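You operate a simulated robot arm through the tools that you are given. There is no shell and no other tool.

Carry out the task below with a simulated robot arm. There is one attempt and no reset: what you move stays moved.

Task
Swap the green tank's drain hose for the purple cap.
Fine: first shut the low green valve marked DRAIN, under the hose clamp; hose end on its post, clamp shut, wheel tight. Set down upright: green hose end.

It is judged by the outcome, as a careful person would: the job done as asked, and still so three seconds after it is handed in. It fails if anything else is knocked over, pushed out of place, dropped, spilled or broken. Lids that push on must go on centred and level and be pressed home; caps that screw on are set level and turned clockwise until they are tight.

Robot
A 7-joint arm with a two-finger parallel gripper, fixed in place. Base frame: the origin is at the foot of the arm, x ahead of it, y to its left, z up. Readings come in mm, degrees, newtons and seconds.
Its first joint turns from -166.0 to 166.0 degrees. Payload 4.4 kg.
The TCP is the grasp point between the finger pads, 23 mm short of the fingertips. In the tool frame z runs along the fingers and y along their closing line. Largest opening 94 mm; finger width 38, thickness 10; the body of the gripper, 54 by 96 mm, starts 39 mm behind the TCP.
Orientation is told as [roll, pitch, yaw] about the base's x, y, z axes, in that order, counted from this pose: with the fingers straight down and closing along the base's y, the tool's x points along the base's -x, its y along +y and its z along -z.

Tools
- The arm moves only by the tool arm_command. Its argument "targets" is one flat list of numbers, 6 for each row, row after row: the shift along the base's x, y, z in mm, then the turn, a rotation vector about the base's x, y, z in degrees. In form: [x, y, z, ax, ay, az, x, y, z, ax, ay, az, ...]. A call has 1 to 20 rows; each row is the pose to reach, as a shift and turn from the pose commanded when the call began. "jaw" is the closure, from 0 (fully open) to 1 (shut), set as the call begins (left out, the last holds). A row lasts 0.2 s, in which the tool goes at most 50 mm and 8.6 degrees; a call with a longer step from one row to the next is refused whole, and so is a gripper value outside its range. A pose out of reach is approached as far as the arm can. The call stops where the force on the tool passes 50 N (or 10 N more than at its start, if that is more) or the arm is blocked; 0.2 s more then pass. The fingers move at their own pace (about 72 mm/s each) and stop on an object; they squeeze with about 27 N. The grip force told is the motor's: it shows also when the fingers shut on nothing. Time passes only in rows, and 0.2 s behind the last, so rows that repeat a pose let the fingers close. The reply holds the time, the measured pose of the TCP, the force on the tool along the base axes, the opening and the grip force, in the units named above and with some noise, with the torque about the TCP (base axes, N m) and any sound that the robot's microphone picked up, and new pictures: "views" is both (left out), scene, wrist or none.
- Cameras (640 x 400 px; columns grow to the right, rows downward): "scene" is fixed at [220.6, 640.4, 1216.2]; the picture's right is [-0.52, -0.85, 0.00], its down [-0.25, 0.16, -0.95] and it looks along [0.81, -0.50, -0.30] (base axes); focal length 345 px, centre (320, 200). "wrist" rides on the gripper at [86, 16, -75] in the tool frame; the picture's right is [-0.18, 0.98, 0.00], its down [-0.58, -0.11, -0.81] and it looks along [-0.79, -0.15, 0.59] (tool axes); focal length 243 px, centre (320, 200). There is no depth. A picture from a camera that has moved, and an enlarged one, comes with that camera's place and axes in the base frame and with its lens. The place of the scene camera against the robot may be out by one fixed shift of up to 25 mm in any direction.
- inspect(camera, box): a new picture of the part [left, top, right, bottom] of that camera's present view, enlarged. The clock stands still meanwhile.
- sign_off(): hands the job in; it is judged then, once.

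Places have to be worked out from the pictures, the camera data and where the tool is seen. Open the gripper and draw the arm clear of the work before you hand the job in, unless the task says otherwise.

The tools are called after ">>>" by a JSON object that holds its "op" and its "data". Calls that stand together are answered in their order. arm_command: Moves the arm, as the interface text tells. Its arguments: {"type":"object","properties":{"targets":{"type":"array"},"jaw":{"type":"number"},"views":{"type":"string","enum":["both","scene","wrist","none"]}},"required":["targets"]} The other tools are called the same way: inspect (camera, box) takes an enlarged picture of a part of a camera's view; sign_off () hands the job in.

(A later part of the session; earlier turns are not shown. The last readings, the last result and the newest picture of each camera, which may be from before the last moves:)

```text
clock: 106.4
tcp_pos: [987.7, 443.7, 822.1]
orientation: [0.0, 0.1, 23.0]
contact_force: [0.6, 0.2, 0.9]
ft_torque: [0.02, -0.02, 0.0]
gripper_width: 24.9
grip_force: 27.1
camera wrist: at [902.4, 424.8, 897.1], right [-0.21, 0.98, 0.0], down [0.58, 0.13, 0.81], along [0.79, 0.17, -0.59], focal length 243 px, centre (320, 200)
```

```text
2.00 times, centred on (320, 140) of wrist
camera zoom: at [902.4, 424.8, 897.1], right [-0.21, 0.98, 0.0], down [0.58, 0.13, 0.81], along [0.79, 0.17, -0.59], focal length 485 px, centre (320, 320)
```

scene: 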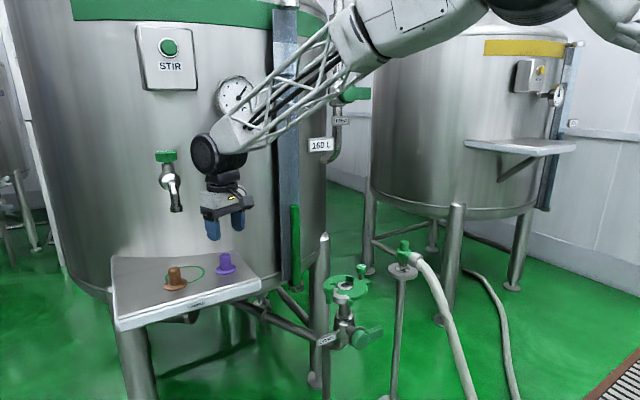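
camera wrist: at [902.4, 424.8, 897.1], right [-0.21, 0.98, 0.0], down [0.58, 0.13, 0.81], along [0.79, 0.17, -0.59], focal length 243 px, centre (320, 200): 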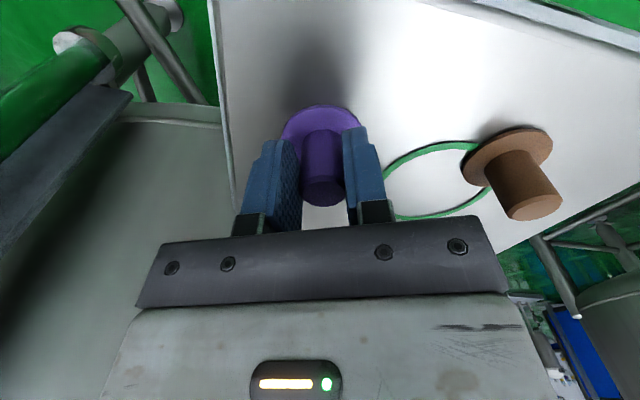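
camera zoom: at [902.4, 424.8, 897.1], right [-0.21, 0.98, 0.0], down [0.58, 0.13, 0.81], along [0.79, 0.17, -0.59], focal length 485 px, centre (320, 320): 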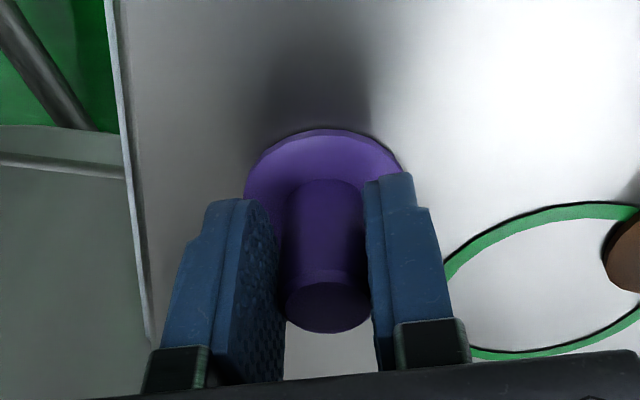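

Purple cap gripped at 24.9 mm. I'll lift it straight up.

>>> {"op": "arm_command", "data": {"targets": [0, 0, 5, 0, 0, 0, 0, 0, 15, 0, 0, 0, 0, 0, 40, 0, 0, 0, 0, 0, 75, 0, 0, 0], "jaw": 1, "views": "both"}}

>>> {"op": "inspect", "data": {"camera": "wrist", "box": [200, 40, 440, 240]}}

>>> {"op": "inspect", "data": {"camera": "scene", "box": [160, 180, 280, 310]}}

```text
clock: 107.4
tcp_pos: [986.9, 443.6, 896.7]
orientation: [0.0, 0.2, 23.0]
contact_force: [-0.2, 0.1, -1.2]
ft_torque: [-0.02, 0.0, -0.03]
gripper_width: 24.8
grip_force: 27.1
camera wrist: at [902.1, 424.4, 970.8], right [-0.21, 0.98, 0.0], down [0.58, 0.13, 0.81], along [0.79, 0.17, -0.59], focal length 243 px, centre (320, 200)
```

scene: 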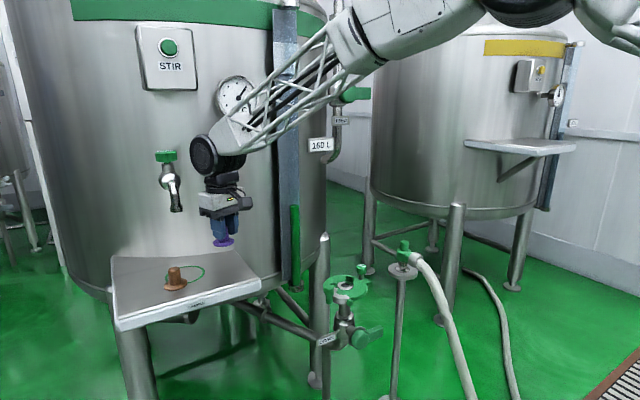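
wrist: 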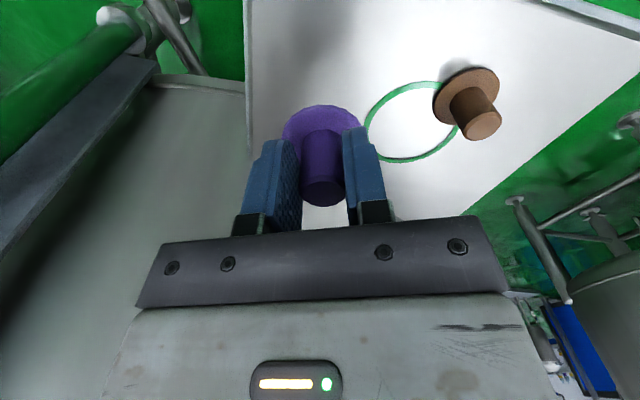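

```text
2.00 times, centred on (320, 140) of wrist
camera zoom: at [902.1, 424.4, 970.8], right [-0.21, 0.98, 0.0], down [0.58, 0.13, 0.81], along [0.79, 0.17, -0.59], focal length 485 px, centre (320, 320)
```

zoom: 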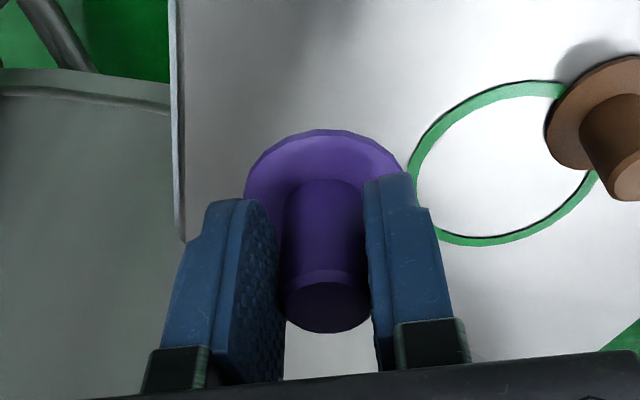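

```text
3.08 times, centred on (220, 245) of scene
camera zoom: at [220.6, 640.4, 1216.2], right [-0.52, -0.85, 0.0], down [-0.25, 0.16, -0.95], along [0.81, -0.5, -0.3], focal length 1060 px, centre (628, 62)
```

zoom: 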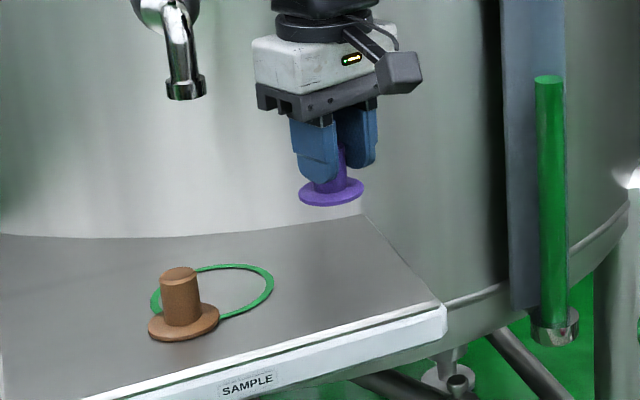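

The cap hangs level. I'll carry it back to the ferrule by a path that stays in front of the level gauge.

>>> {"op": "arm_command", "data": {"targets": [-25, -25, 3, 0, 0, 0, -45, -55, 3, 0, 0, 0, -55, -92, 3, 0, 0, 0, -58, -130, 3, 0, 0, 0, -60, -168, 0, 0, 0, 0, -60, -206, -5, 0, 0, 0, -58, -244, -10, 0, 0, 0, -50, -280, -15, 0, 0, 0, -36, -315, -20, 0, 0, 0, -18, -345, -30, 0, 0, 0, 0, -362, -40, 0, 0, 0, 16, -367, -52, 0, 0, 0], "jaw": 1, "views": "both"}}

>>> {"op": "inspect", "data": {"camera": "wrist", "box": [200, 0, 440, 200]}}

```text
clock: 110.0
tcp_pos: [1002.9, 75.7, 845.9]
orientation: [0.0, 0.0, 23.0]
contact_force: [0.2, -0.3, 0.6]
ft_torque: [0.03, 0.0, -0.02]
gripper_width: 24.6
grip_force: 27.1
camera wrist: at [918.1, 57.7, 919.7], right [-0.21, 0.98, 0.0], down [0.58, 0.13, 0.81], along [0.79, 0.17, -0.59], focal length 243 px, centre (320, 200)
```

scene: 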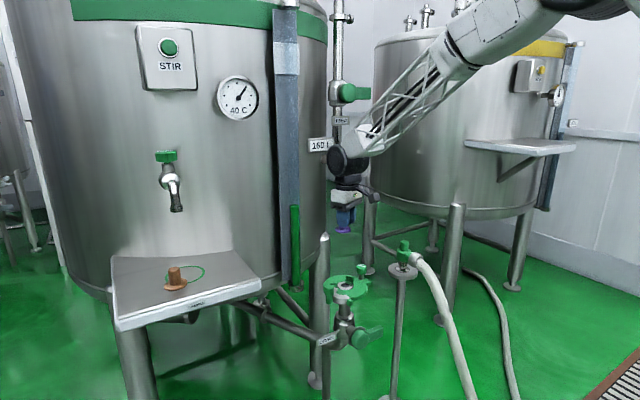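
wrist: 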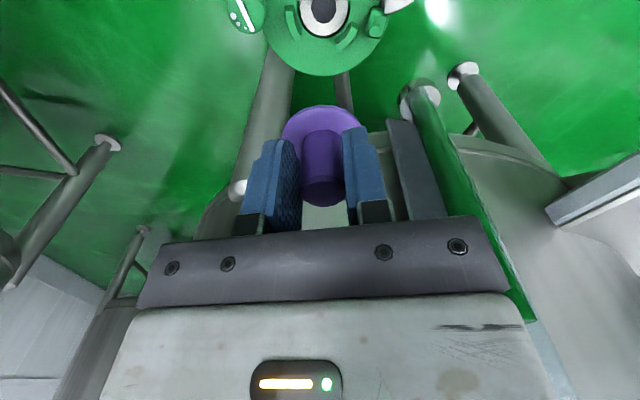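

```text
2.00 times, centred on (320, 100) of wrist
camera zoom: at [918.1, 57.7, 919.7], right [-0.21, 0.98, 0.0], down [0.58, 0.13, 0.81], along [0.79, 0.17, -0.59], focal length 485 px, centre (320, 400)
```

zoom: 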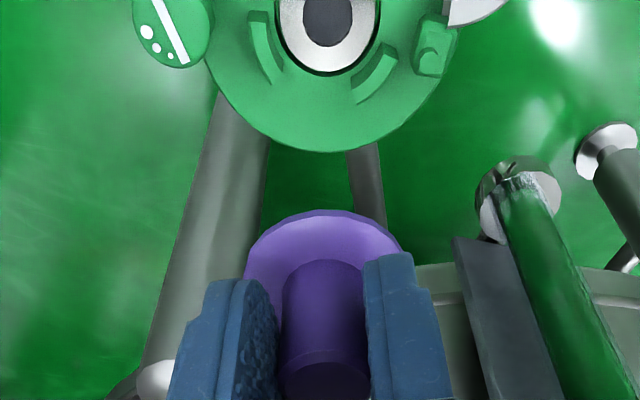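

I can see the ferrule ring below the cap. I'll lower to about z=740 for a closer alignment view.

>>> {"op": "arm_command", "data": {"targets": [0, 0, -35, 0, 0, 0, 0, 0, -70, 0, 0, 0, 0, 0, -100, 0, 0, 0], "jaw": 1, "views": "both"}}

>>> {"op": "inspect", "data": {"camera": "wrist", "box": [200, 0, 440, 200]}}

>>> {"op": "inspect", "data": {"camera": "scene", "box": [310, 235, 390, 305]}}

```text
clock: 110.8
tcp_pos: [1004.1, 77.9, 747.0]
orientation: [-0.1, -0.1, 23.1]
contact_force: [-0.3, 0.2, -0.4]
ft_torque: [0.01, 0.02, 0.04]
gripper_width: 24.4
grip_force: 26.9
camera wrist: at [919.3, 58.0, 820.4], right [-0.21, 0.98, 0.0], down [0.58, 0.13, 0.81], along [0.79, 0.17, -0.59], focal length 243 px, centre (320, 200)
```

scene: 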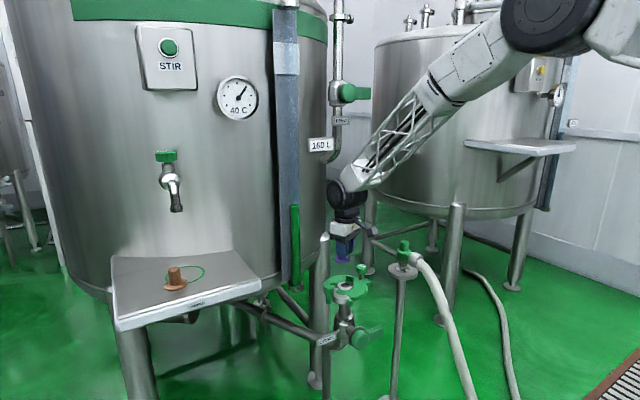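
wrist: 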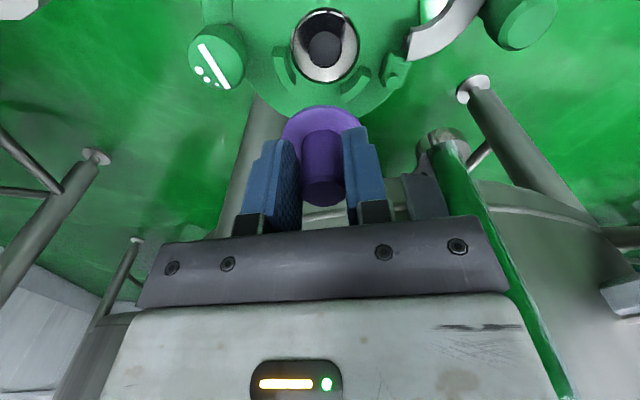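

```text
2.00 times, centred on (320, 100) of wrist
camera zoom: at [919.3, 58.0, 820.4], right [-0.21, 0.98, 0.0], down [0.58, 0.13, 0.81], along [0.79, 0.17, -0.59], focal length 485 px, centre (320, 400)
```

zoom: 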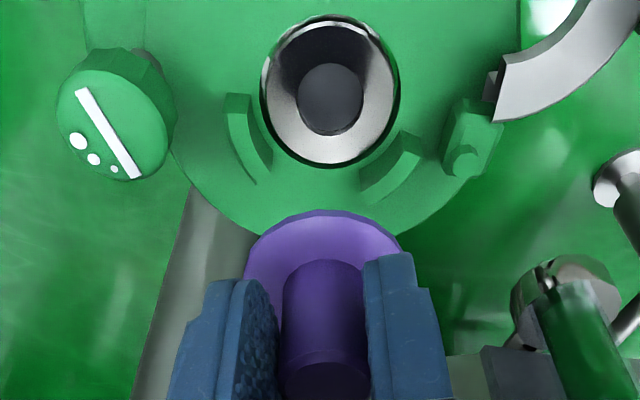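

```text
5.71 times, centred on (350, 270) of scene
camera zoom: at [220.6, 640.4, 1216.2], right [-0.52, -0.85, 0.0], down [-0.25, 0.16, -0.95], along [0.81, -0.5, -0.3], focal length 1969 px, centre (149, -200)
```

zoom: 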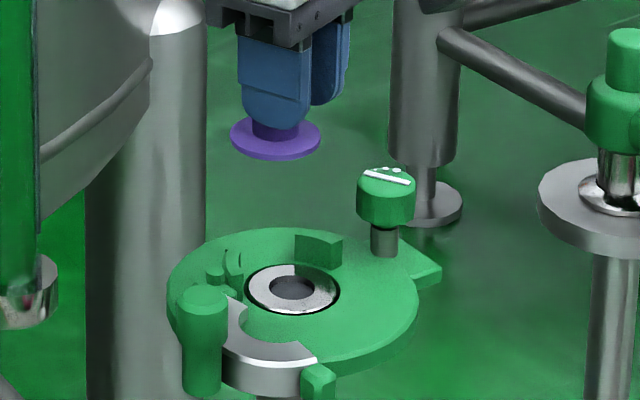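

I need exact centring, since the pipe axis measures (999, 78). I'll zoom strongly on cap, fingers and ferrule.

>>> {"op": "inspect", "data": {"camera": "scene", "box": [322, 225, 372, 265]}}

>>> {"op": "inspect", "data": {"camera": "scene", "box": [322, 265, 372, 305]}}

>>> {"op": "inspect", "data": {"camera": "wrist", "box": [260, 0, 390, 110]}}

>>> {"op": "inspect", "data": {"camera": "wrist", "box": [260, 100, 390, 210]}}

```text
10.00 times, centred on (347, 245) of scene
camera zoom: at [220.6, 640.4, 1216.2], right [-0.52, -0.85, 0.0], down [-0.25, 0.16, -0.95], along [0.81, -0.5, -0.3], focal length 3446 px, centre (50, -250)
```

zoom: 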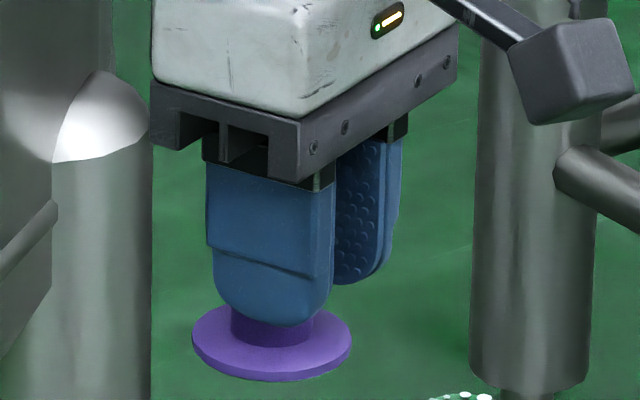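

```text
10.00 times, centred on (347, 285) of scene
camera zoom: at [220.6, 640.4, 1216.2], right [-0.52, -0.85, 0.0], down [-0.25, 0.16, -0.95], along [0.81, -0.5, -0.3], focal length 3446 px, centre (50, -650)
```

zoom: 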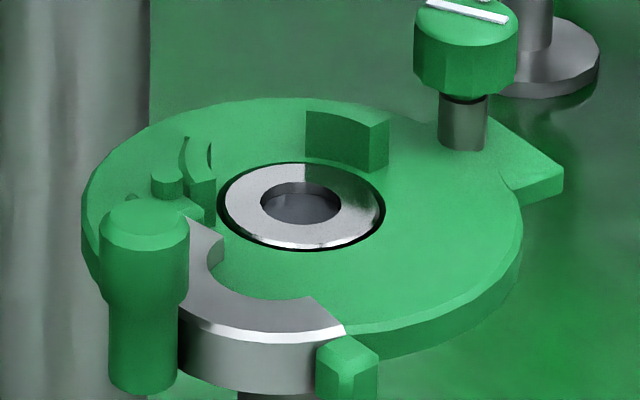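

```text
3.64 times, centred on (325, 55) of wrist
camera zoom: at [919.3, 58.0, 820.4], right [-0.21, 0.98, 0.0], down [0.58, 0.13, 0.81], along [0.79, 0.17, -0.59], focal length 882 px, centre (302, 727)
```

zoom: 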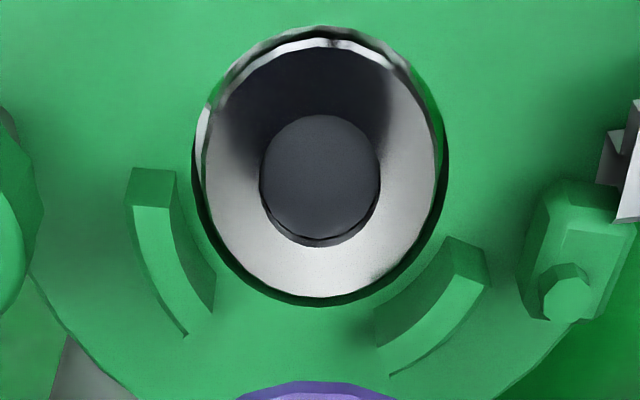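

```text
3.64 times, centred on (325, 155) of wrist
camera zoom: at [919.3, 58.0, 820.4], right [-0.21, 0.98, 0.0], down [0.58, 0.13, 0.81], along [0.79, 0.17, -0.59], focal length 882 px, centre (302, 364)
```

zoom: 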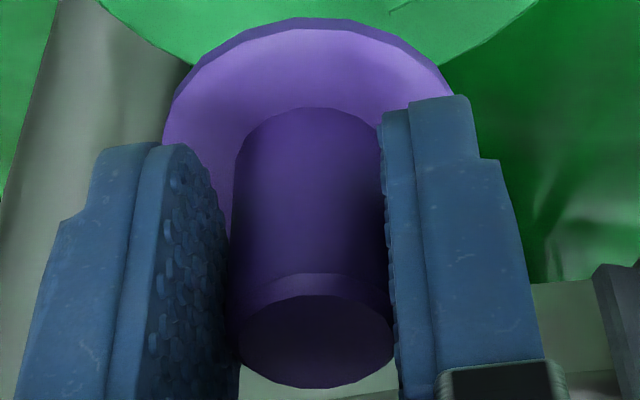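

Calibrating both views: the cap's axis sits about 10 mm outward of the TCP, and the ferrule axis is near (999, 78). I'll shift by (-14, -2.3), lower to just above the ferrule, and re-check.

>>> {"op": "arm_command", "data": {"targets": [-7, -1.2, -10, 0, 0, 0, -14, -2.3, -20, 0, 0, 0, -14, -2.3, -40, 0, 0, 0, -14, -2.3, -60, 0, 0, 0], "jaw": 1, "views": "both"}}

>>> {"op": "inspect", "data": {"camera": "scene", "box": [317, 250, 377, 300]}}

>>> {"op": "inspect", "data": {"camera": "wrist", "box": [250, 30, 400, 150]}}

```text
clock: 111.8
tcp_pos: [990.8, 76.1, 685.9]
orientation: [0.0, 0.0, 23.0]
contact_force: [-0.4, 0.3, -0.4]
ft_torque: [-0.01, -0.01, -0.01]
gripper_width: 24.7
grip_force: 27.1
camera wrist: at [905.1, 55.7, 760.3], right [-0.21, 0.98, 0.0], down [0.58, 0.13, 0.81], along [0.79, 0.17, -0.59], focal length 243 px, centre (320, 200)
```

scene: 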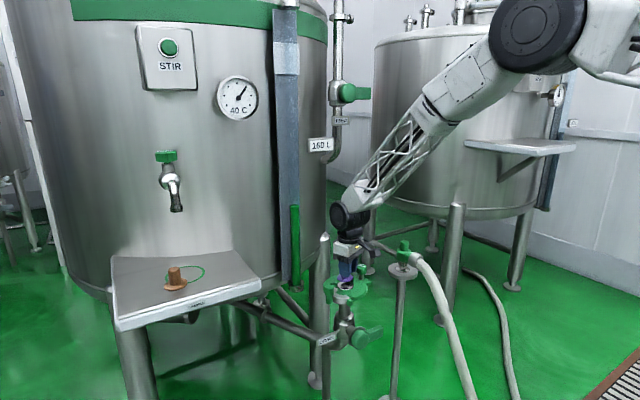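
wrist: 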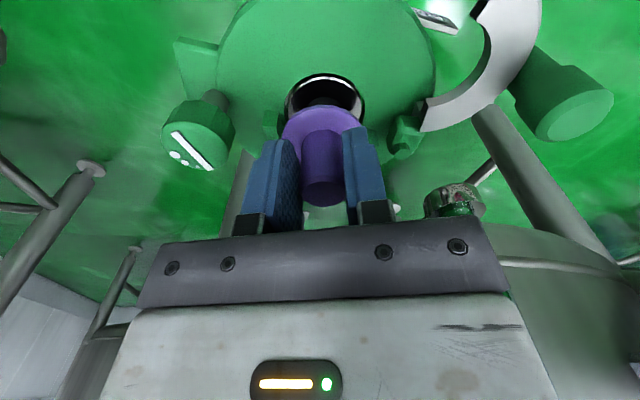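

```text
8.00 times, centred on (347, 275) of scene
camera zoom: at [220.6, 640.4, 1216.2], right [-0.52, -0.85, 0.0], down [-0.25, 0.16, -0.95], along [0.81, -0.5, -0.3], focal length 2757 px, centre (104, -400)
```

zoom: 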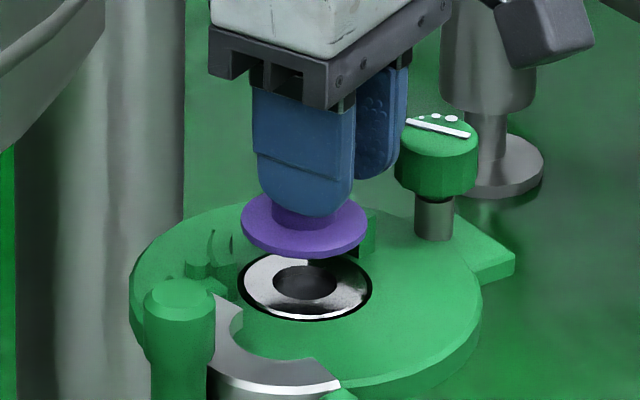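

```text
3.33 times, centred on (325, 90) of wrist
camera zoom: at [905.1, 55.7, 760.3], right [-0.21, 0.98, 0.0], down [0.58, 0.13, 0.81], along [0.79, 0.17, -0.59], focal length 809 px, centre (303, 567)
```

zoom: 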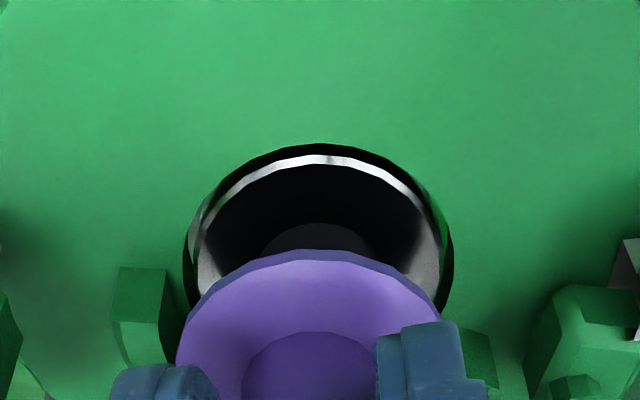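

Alignment is nearly there: scene view within about 1.5 mm, wrist view slightly off. I'll trim by (-2.2, +0.75) and lower to a few millimetres above the ferrule for a final comparison of edges.

>>> {"op": "arm_command", "data": {"targets": [-2.2, 0.75, -6, 0, 0, 0, -2.2, 0.75, -12, 0, 0, 0, -2.2, 0.75, -17, 0, 0, 0], "jaw": 1, "views": "both"}}

>>> {"op": "inspect", "data": {"camera": "scene", "box": [327, 260, 367, 295]}}

>>> {"op": "inspect", "data": {"camera": "wrist", "box": [260, 60, 390, 160]}}

```text
clock: 112.6
tcp_pos: [988.3, 74.7, 667.0]
orientation: [0.0, -0.1, 22.9]
contact_force: [-0.2, 0.7, -0.3]
ft_torque: [0.0, 0.05, 0.0]
gripper_width: 24.5
grip_force: 27.1
camera wrist: at [902.1, 56.4, 742.5], right [-0.21, 0.98, 0.0], down [0.58, 0.13, 0.81], along [0.79, 0.17, -0.59], focal length 243 px, centre (320, 200)
```

scene: 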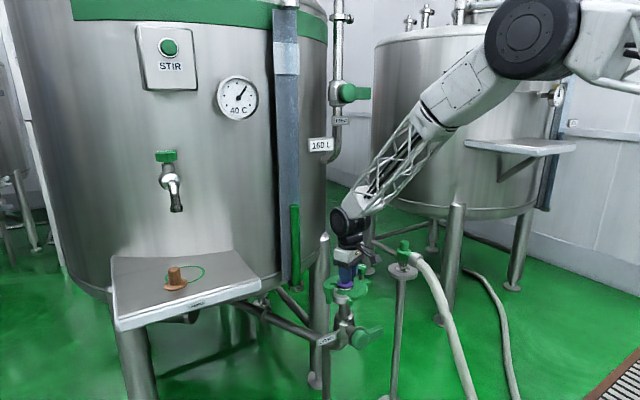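
wrist: 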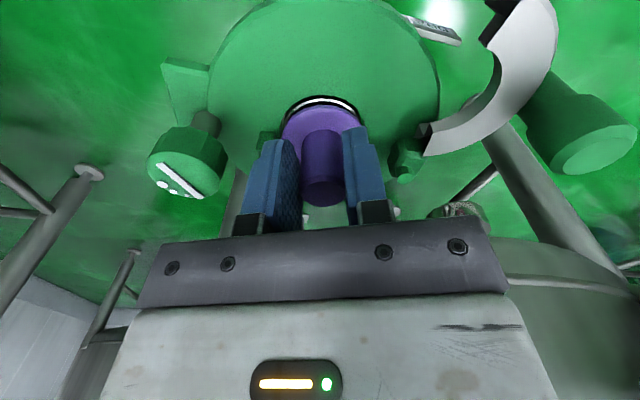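

```text
11.43 times, centred on (347, 278) of scene
camera zoom: at [220.6, 640.4, 1216.2], right [-0.52, -0.85, 0.0], down [-0.25, 0.16, -0.95], along [0.81, -0.5, -0.3], focal length 3938 px, centre (11, -686)
```

zoom: 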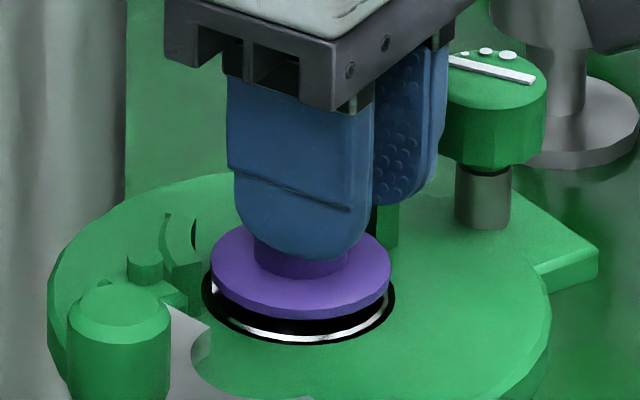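

```text
4.00 times, centred on (325, 110) of wrist
camera zoom: at [902.1, 56.4, 742.5], right [-0.21, 0.98, 0.0], down [0.58, 0.13, 0.81], along [0.79, 0.17, -0.59], focal length 970 px, centre (300, 560)
```

zoom: 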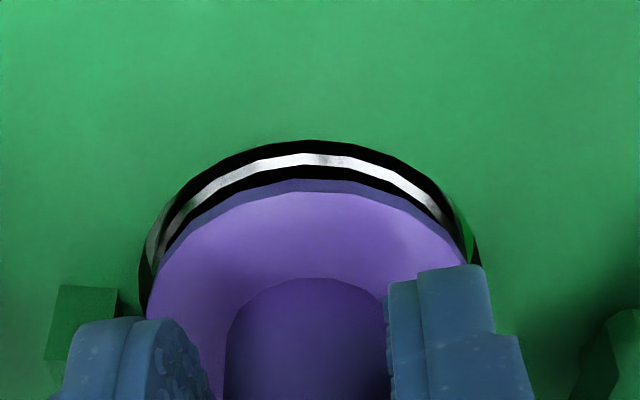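

Nearly concentric. I'll zoom in on the edges to measure the last offsets.

>>> {"op": "inspect", "data": {"camera": "wrist", "box": [280, 90, 372, 130]}}

>>> {"op": "inspect", "data": {"camera": "scene", "box": [337, 277, 359, 292]}}

```text
6.96 times, centred on (326, 110) of wrist
camera zoom: at [902.1, 56.4, 742.5], right [-0.21, 0.98, 0.0], down [0.58, 0.13, 0.81], along [0.79, 0.17, -0.59], focal length 1688 px, centre (278, 826)
```

zoom: 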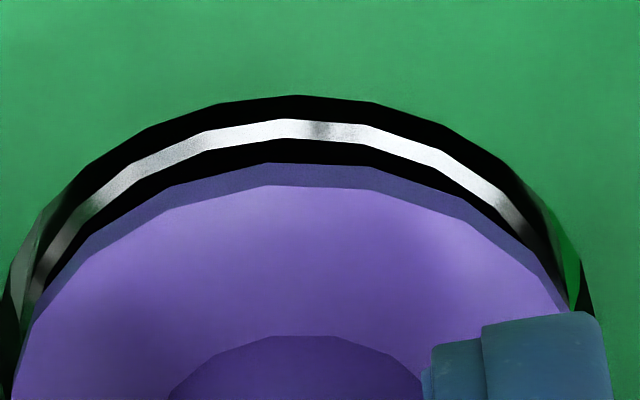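

```text
16.00 times, centred on (348, 284) of scene
camera zoom: at [220.6, 640.4, 1216.2], right [-0.52, -0.85, 0.0], down [-0.25, 0.16, -0.95], along [0.81, -0.5, -0.3], focal length 5513 px, centre (-128, -1152)
```

zoom: 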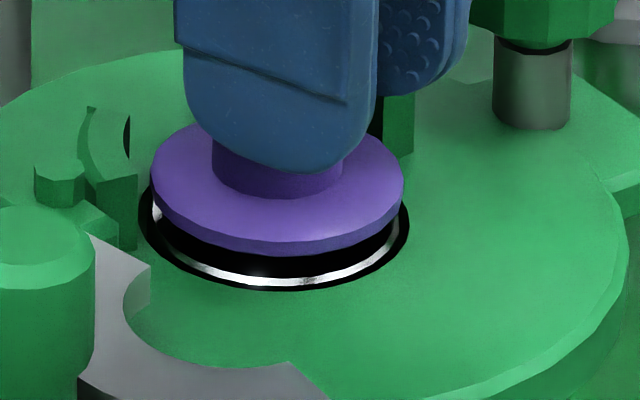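

Measured offset is only about 0.9 mm in y. I'll trim +0.9 and lower gently in small steps until it seats.

>>> {"op": "arm_command", "data": {"targets": [0, 0.9, 0, 0, 0, 0, 0, 0.9, -2, 0, 0, 0, 0, 0.9, -4, 0, 0, 0], "jaw": 1, "views": "wrist"}}

>>> {"op": "inspect", "data": {"camera": "wrist", "box": [280, 90, 372, 130]}}

>>> {"op": "inspect", "data": {"camera": "scene", "box": [337, 277, 359, 292]}}

```text
clock: 113.4
tcp_pos: [986.4, 75.9, 662.8]
orientation: [-0.1, 0.0, 23.0]
contact_force: [-0.6, 0.4, -1.2]
ft_torque: [0.01, -0.01, -0.02]
gripper_width: 24.5
grip_force: 27.5
camera wrist: at [901.8, 57.0, 738.7], right [-0.21, 0.98, 0.0], down [0.58, 0.13, 0.81], along [0.79, 0.17, -0.59], focal length 243 px, centre (320, 200)
```

wrist: 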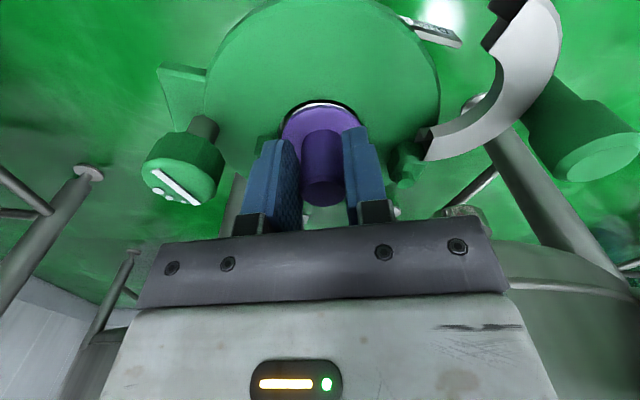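

```text
6.96 times, centred on (326, 110) of wrist
camera zoom: at [901.8, 57.0, 738.7], right [-0.21, 0.98, 0.0], down [0.58, 0.13, 0.81], along [0.79, 0.17, -0.59], focal length 1688 px, centre (278, 826)
```

zoom: 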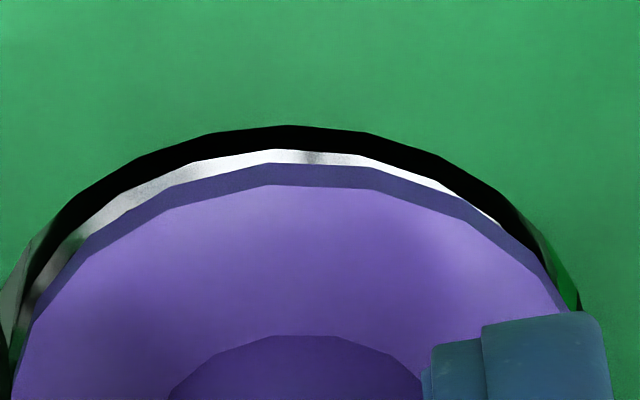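

```text
16.00 times, centred on (348, 284) of scene
camera zoom: at [220.6, 640.4, 1216.2], right [-0.52, -0.85, 0.0], down [-0.25, 0.16, -0.95], along [0.81, -0.5, -0.3], focal length 5513 px, centre (-128, -1152)
```

zoom: 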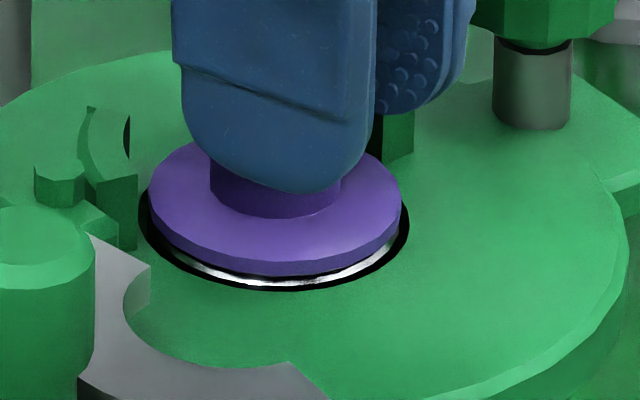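

Now concentric in both views to within about half a millimetre, with about 2.5 mm to go. I'll lower until it touches.

>>> {"op": "arm_command", "data": {"targets": [0, 0, -1, 0, 0, 0, 0, 0, -2, 0, 0, 0, 0, 0, -2.7, 0, 0, 0, 0, 0, -3.3, 0, 0, 0], "jaw": 1, "views": "none"}}

```text
clock: 114.4
tcp_pos: [988.0, 76.9, 662.6]
orientation: [-0.1, -0.1, 23.0]
contact_force: [-2.3, -0.1, 13.2]
ft_torque: [0.14, 0.02, 0.08]
gripper_width: 24.6
grip_force: 27.3
```

Contact felt (13 N). I'll look at how it sits before pressing and releasing.

>>> {"op": "inspect", "data": {"camera": "scene", "box": [337, 277, 359, 292]}}

>>> {"op": "inspect", "data": {"camera": "wrist", "box": [280, 90, 372, 130]}}

```text
16.00 times, centred on (348, 284) of scene
camera zoom: at [220.6, 640.4, 1216.2], right [-0.52, -0.85, 0.0], down [-0.25, 0.16, -0.95], along [0.81, -0.5, -0.3], focal length 5513 px, centre (-128, -1152)
```

zoom: 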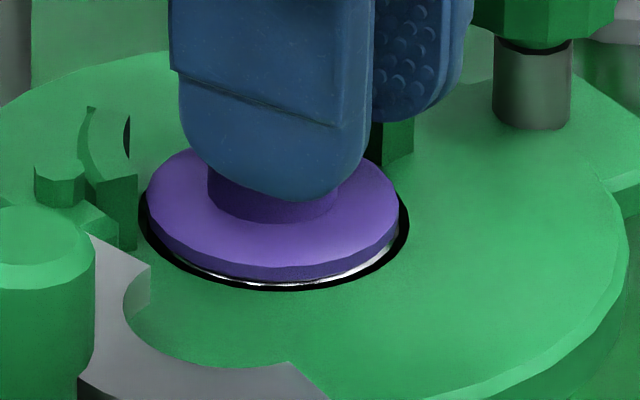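

```text
6.96 times, centred on (326, 110) of wrist
camera zoom: at [902.2, 57.2, 736.7], right [-0.21, 0.98, 0.0], down [0.58, 0.13, 0.81], along [0.79, 0.17, -0.59], focal length 1688 px, centre (278, 826)
```

zoom: 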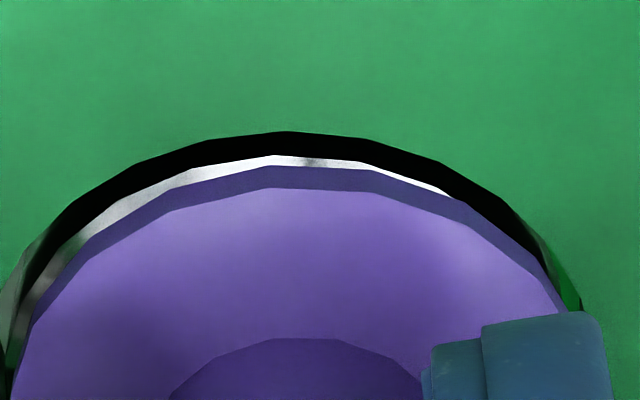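

The cap rests on the ferrule, centred to about half a millimetre and level. I'll release it gently and check that it stays put.

>>> {"op": "arm_command", "data": {"targets": [0, 0, 0.8, 0, 0, 0, 0, 0, 0.8, 0, 0, 0], "jaw": 1, "views": "none"}}

>>> {"op": "arm_command", "data": {"targets": [0, 0, 0, 0, 0, 0, 0, 0, 0, 0, 0, 0, 0, 0, 0, 0, 0, 0], "jaw": 0.65, "views": "both"}}

>>> {"op": "inspect", "data": {"camera": "scene", "box": [337, 277, 359, 292]}}

```text
clock: 115.0
tcp_pos: [985.8, 77.8, 661.3]
orientation: [0.0, 0.0, 23.1]
contact_force: [1.5, -0.2, 5.0]
ft_torque: [0.12, -0.13, 0.02]
gripper_width: 24.5
grip_force: 27.1
```

```text
clock: 115.8
tcp_pos: [987.6, 76.3, 662.8]
orientation: [0.0, 0.0, 23.1]
contact_force: [0.6, -1.0, -0.2]
ft_torque: [0.01, 0.04, 0.02]
gripper_width: 32.9
grip_force: 0.0
camera wrist: at [901.5, 57.2, 736.5], right [-0.21, 0.98, 0.0], down [0.58, 0.13, 0.81], along [0.79, 0.17, -0.59], focal length 243 px, centre (320, 200)
```

scene: 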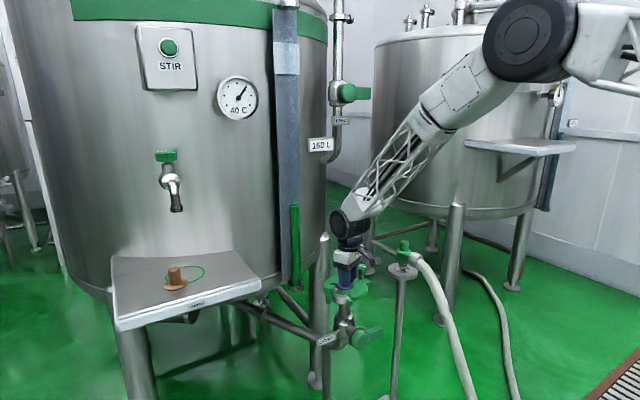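
wrist: 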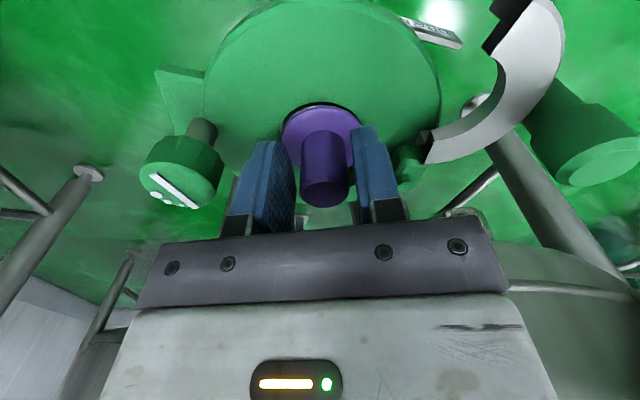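

```text
16.00 times, centred on (348, 284) of scene
camera zoom: at [220.6, 640.4, 1216.2], right [-0.52, -0.85, 0.0], down [-0.25, 0.16, -0.95], along [0.81, -0.5, -0.3], focal length 5513 px, centre (-128, -1152)
```

zoom: 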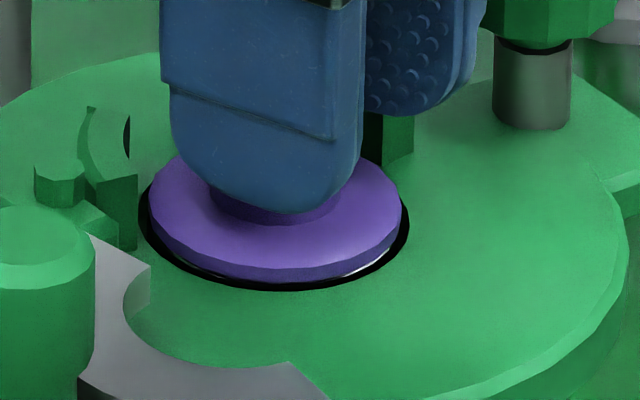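

The cap is seated and centred. I'll open further and rise straight up.

>>> {"op": "arm_command", "data": {"targets": [0, 0, 0, 0, 0, 0, 0, 0, 10, 0, 0, 0, 0, 0, 45, 0, 0, 0, 0, 0, 85, 0, 0, 0, 0, 0, 130, 0, 0, 0], "jaw": 0.5, "views": "both"}}

>>> {"op": "inspect", "data": {"camera": "scene", "box": [310, 245, 380, 300]}}

>>> {"op": "inspect", "data": {"camera": "wrist", "box": [220, 0, 460, 150]}}

```text
clock: 117.0
tcp_pos: [987.5, 76.5, 791.2]
orientation: [-0.1, 0.1, 22.9]
contact_force: [-0.6, -0.7, -0.5]
ft_torque: [0.02, -0.02, -0.01]
gripper_width: 46.9
grip_force: 0.0
camera wrist: at [901.6, 57.3, 865.6], right [-0.21, 0.98, 0.0], down [0.58, 0.13, 0.81], along [0.79, 0.17, -0.59], focal length 243 px, centre (320, 200)
```

scene: 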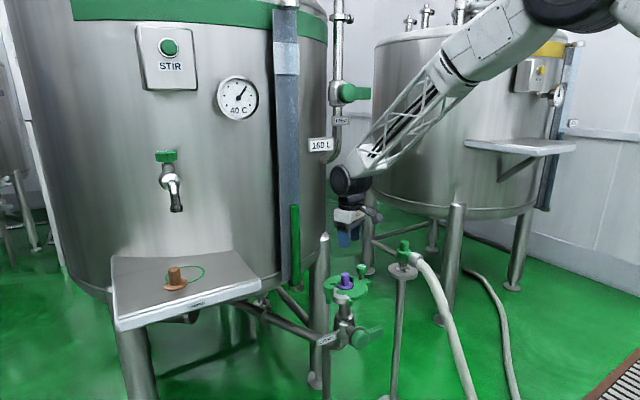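
wrist: 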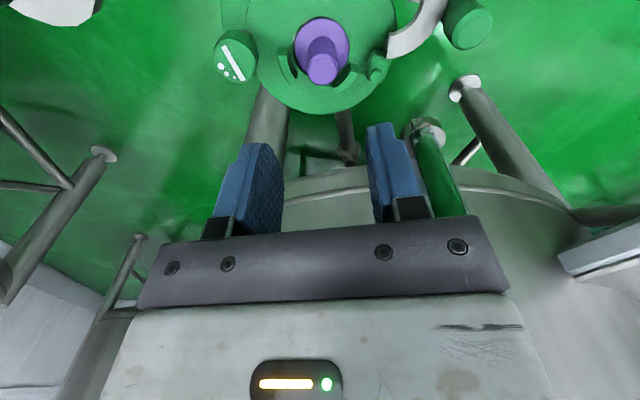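

```text
7.27 times, centred on (345, 272) of scene
camera zoom: at [220.6, 640.4, 1216.2], right [-0.52, -0.85, 0.0], down [-0.25, 0.16, -0.95], along [0.81, -0.5, -0.3], focal length 2506 px, centre (138, -327)
```

zoom: 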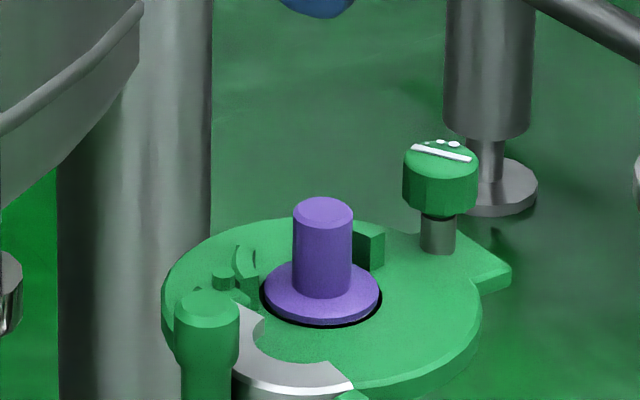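

```text
2.67 times, centred on (340, 75) of wrist
camera zoom: at [901.6, 57.3, 865.6], right [-0.21, 0.98, 0.0], down [0.58, 0.13, 0.81], along [0.79, 0.17, -0.59], focal length 647 px, centre (267, 533)
```

zoom: 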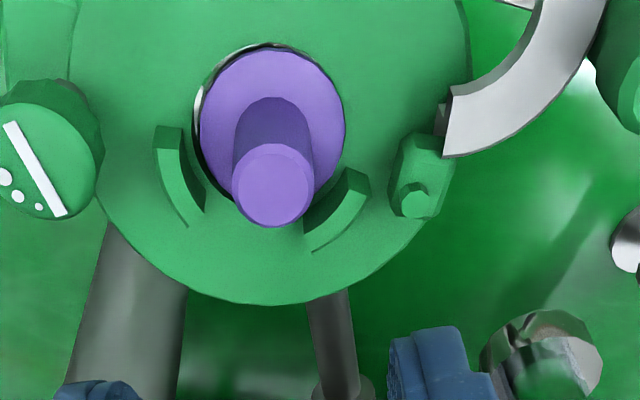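

The cap sits level. I'll zoom in once more from above to check its centring before closing the clamp.

>>> {"op": "inspect", "data": {"camera": "wrist", "box": [280, 5, 365, 95]}}

>>> {"op": "inspect", "data": {"camera": "scene", "box": [335, 270, 361, 293]}}

```text
4.44 times, centred on (322, 50) of wrist
camera zoom: at [901.6, 57.3, 865.6], right [-0.21, 0.98, 0.0], down [0.58, 0.13, 0.81], along [0.79, 0.17, -0.59], focal length 1078 px, centre (309, 867)
```

zoom: 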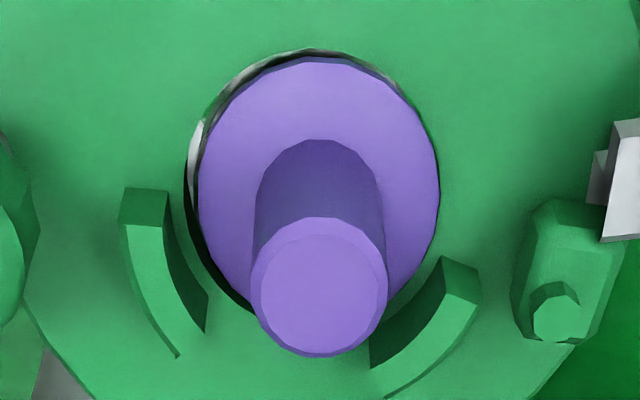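

```text
16.00 times, centred on (348, 282) of scene
camera zoom: at [220.6, 640.4, 1216.2], right [-0.52, -0.85, 0.0], down [-0.25, 0.16, -0.95], along [0.81, -0.5, -0.3], focal length 5513 px, centre (-128, -1104)
```

zoom: 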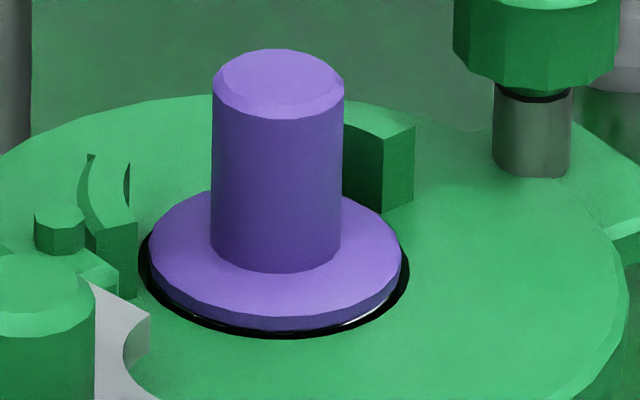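

The cap appears about 1–2 mm off after release. I'll regrip it, lift a hair, and re-centre it before closing the clamp.

>>> {"op": "arm_command", "data": {"targets": [0, 0, -40, 0, 0, 0, 0, 0, -85, 0, 0, 0, 0, 0, -118, 0, 0, 0, 0, 0, -128, 0, 0, 0], "jaw": 0.5, "views": "none"}}

>>> {"op": "arm_command", "data": {"targets": [0, 0, 0, 0, 0, 0, 0, 0, 0, 0, 0, 0, 0, 0, 0, 0, 0, 0], "jaw": 1, "views": "none"}}

>>> {"op": "inspect", "data": {"camera": "wrist", "box": [280, 90, 372, 130]}}

>>> {"op": "inspect", "data": {"camera": "scene", "box": [335, 270, 361, 293]}}

```text
clock: 118.0
tcp_pos: [987.7, 76.4, 663.9]
orientation: [0.0, 0.0, 23.0]
contact_force: [-0.4, -0.3, 0.8]
ft_torque: [-0.02, 0.0, 0.0]
gripper_width: 47.0
grip_force: 0.1
```

```text
clock: 118.8
tcp_pos: [986.4, 75.8, 664.0]
orientation: [0.0, 0.0, 23.0]
contact_force: [0.2, -0.5, 0.8]
ft_torque: [0.0, -0.02, 0.01]
gripper_width: 24.5
grip_force: 26.8
```

```text
6.96 times, centred on (326, 110) of wrist
camera zoom: at [901.6, 56.7, 739.1], right [-0.21, 0.98, 0.0], down [0.58, 0.13, 0.81], along [0.79, 0.17, -0.59], focal length 1688 px, centre (278, 826)
```

zoom: 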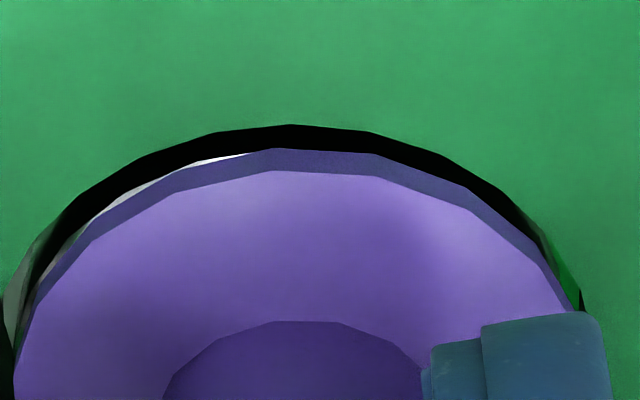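

```text
16.00 times, centred on (348, 282) of scene
camera zoom: at [220.6, 640.4, 1216.2], right [-0.52, -0.85, 0.0], down [-0.25, 0.16, -0.95], along [0.81, -0.5, -0.3], focal length 5513 px, centre (-128, -1104)
```

zoom: 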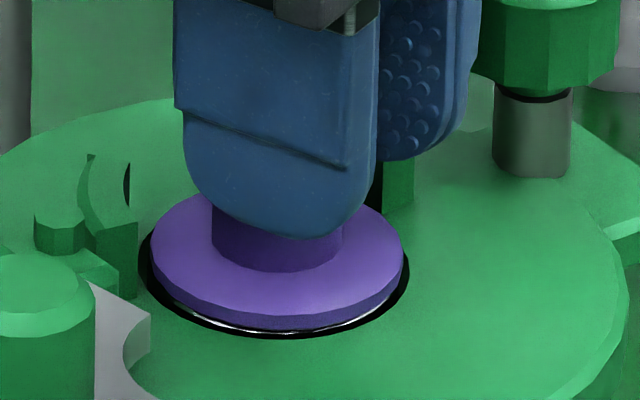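

Regripped. Using only the columns (rows are skewed by height differences), the cap is off by about (-3, +0.8) mm. I'll lift 2 mm, shift (+2.9, -0.8), and look again.

>>> {"op": "arm_command", "data": {"targets": [0, 0, 2, 0, 0, 0, 1.5, -0.4, 2, 0, 0, 0, 2.9, -0.8, 2, 0, 0, 0, 2.9, -0.8, 2, 0, 0, 0], "jaw": 1, "views": "none"}}

>>> {"op": "inspect", "data": {"camera": "wrist", "box": [280, 90, 372, 130]}}

>>> {"op": "inspect", "data": {"camera": "scene", "box": [335, 270, 361, 293]}}

```text
clock: 119.8
tcp_pos: [989.7, 74.3, 666.4]
orientation: [0.0, 0.1, 23.0]
contact_force: [0.3, -0.2, 0.0]
ft_torque: [-0.04, -0.02, -0.03]
gripper_width: 24.9
grip_force: 27.2
```

```text
6.96 times, centred on (326, 110) of wrist
camera zoom: at [905.0, 55.8, 740.5], right [-0.21, 0.98, 0.0], down [0.58, 0.13, 0.81], along [0.79, 0.17, -0.59], focal length 1688 px, centre (278, 826)
```

zoom: 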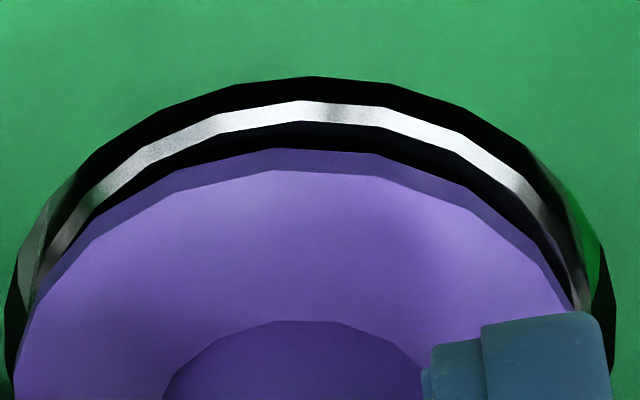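

```text
16.00 times, centred on (348, 282) of scene
camera zoom: at [220.6, 640.4, 1216.2], right [-0.52, -0.85, 0.0], down [-0.25, 0.16, -0.95], along [0.81, -0.5, -0.3], focal length 5513 px, centre (-128, -1104)
```

zoom: 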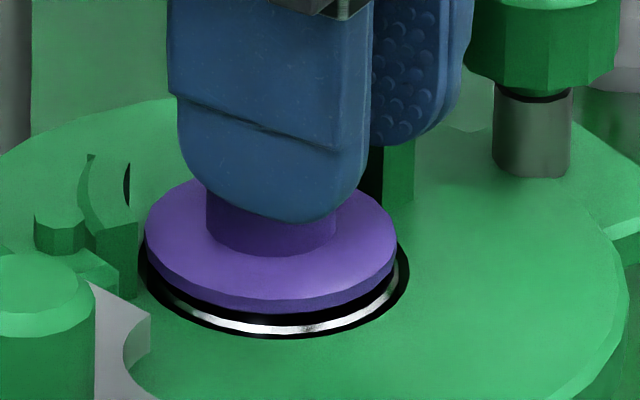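

Now within about half a millimetre both ways. I'll make the last small trim and lower onto the ferrule.

>>> {"op": "arm_command", "data": {"targets": [-0.4, 0.2, 0, 0, 0, 0, -0.4, 0.2, -1, 0, 0, 0, -0.4, 0.2, -2, 0, 0, 0, -0.4, 0.2, -2.6, 0, 0, 0, -0.4, 0.2, -3.2, 0, 0, 0], "jaw": 1, "views": "none"}}

```text
clock: 121.0
tcp_pos: [990.0, 76.5, 664.6]
orientation: [-0.1, -0.1, 23.0]
contact_force: [-3.3, 0.8, 17.1]
ft_torque: [0.25, 0.03, 0.09]
gripper_width: 24.4
grip_force: 26.9
```

Contact at 17 N. I'll ease slightly and release with a small opening, then check the centring.

>>> {"op": "arm_command", "data": {"targets": [0, 0, 0.6, 0, 0, 0, 0, 0, 0.6, 0, 0, 0], "jaw": 1, "views": "none"}}

>>> {"op": "arm_command", "data": {"targets": [0, 0, 0, 0, 0, 0, 0, 0, 0, 0, 0, 0], "jaw": 0.6, "views": "none"}}

>>> {"op": "arm_command", "data": {"targets": [0, 0, 10, 0, 0, 0, 0, 0, 45, 0, 0, 0, 0, 0, 85, 0, 0, 0, 0, 0, 130, 0, 0, 0], "jaw": 0.5, "views": "wrist"}}

>>> {"op": "inspect", "data": {"camera": "wrist", "box": [280, 5, 365, 95]}}

>>> {"op": "inspect", "data": {"camera": "scene", "box": [335, 270, 361, 293]}}

```text
clock: 121.6
tcp_pos: [990.4, 77.2, 662.6]
orientation: [-0.1, 0.0, 23.0]
contact_force: [3.7, -2.4, 12.7]
ft_torque: [-0.05, -0.25, 0.01]
gripper_width: 24.7
grip_force: 26.7
```

```text
clock: 122.2
tcp_pos: [989.8, 75.4, 662.9]
orientation: [0.0, 0.0, 23.0]
contact_force: [-0.8, 1.6, 0.0]
ft_torque: [-0.02, -0.02, -0.02]
gripper_width: 37.5
grip_force: 0.1
```

```text
clock: 123.2
tcp_pos: [990.1, 74.9, 792.8]
orientation: [0.1, 0.2, 23.0]
contact_force: [-0.2, 0.4, -0.8]
ft_torque: [-0.04, -0.05, 0.01]
gripper_width: 46.9
grip_force: 0.1
camera wrist: at [904.4, 56.1, 867.2], right [-0.21, 0.98, 0.0], down [0.58, 0.13, 0.81], along [0.79, 0.17, -0.59], focal length 243 px, centre (320, 200)
```

wrist: 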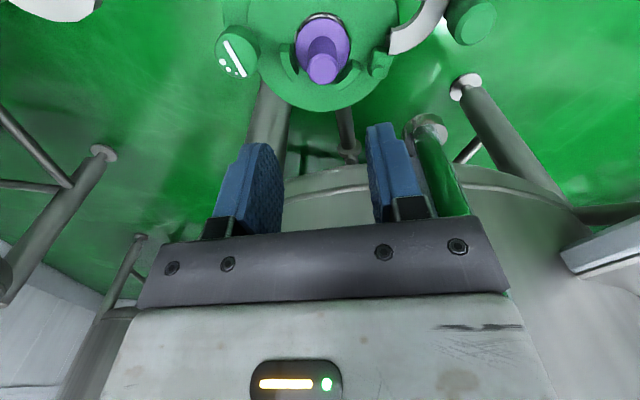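

```text
4.44 times, centred on (322, 50) of wrist
camera zoom: at [904.4, 56.1, 867.2], right [-0.21, 0.98, 0.0], down [0.58, 0.13, 0.81], along [0.79, 0.17, -0.59], focal length 1078 px, centre (309, 867)
```

zoom: 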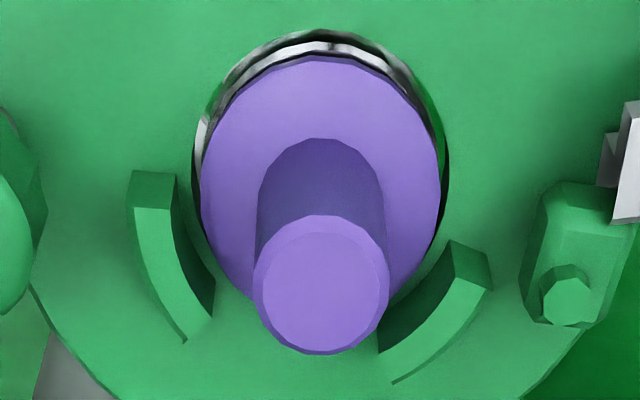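

```text
16.00 times, centred on (348, 282) of scene
camera zoom: at [220.6, 640.4, 1216.2], right [-0.52, -0.85, 0.0], down [-0.25, 0.16, -0.95], along [0.81, -0.5, -0.3], focal length 5513 px, centre (-128, -1104)
```

zoom: 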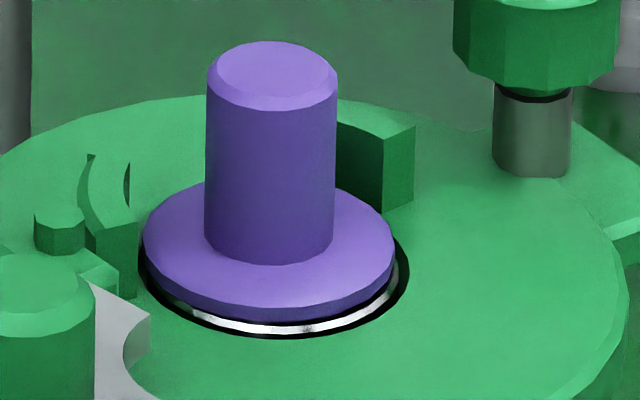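

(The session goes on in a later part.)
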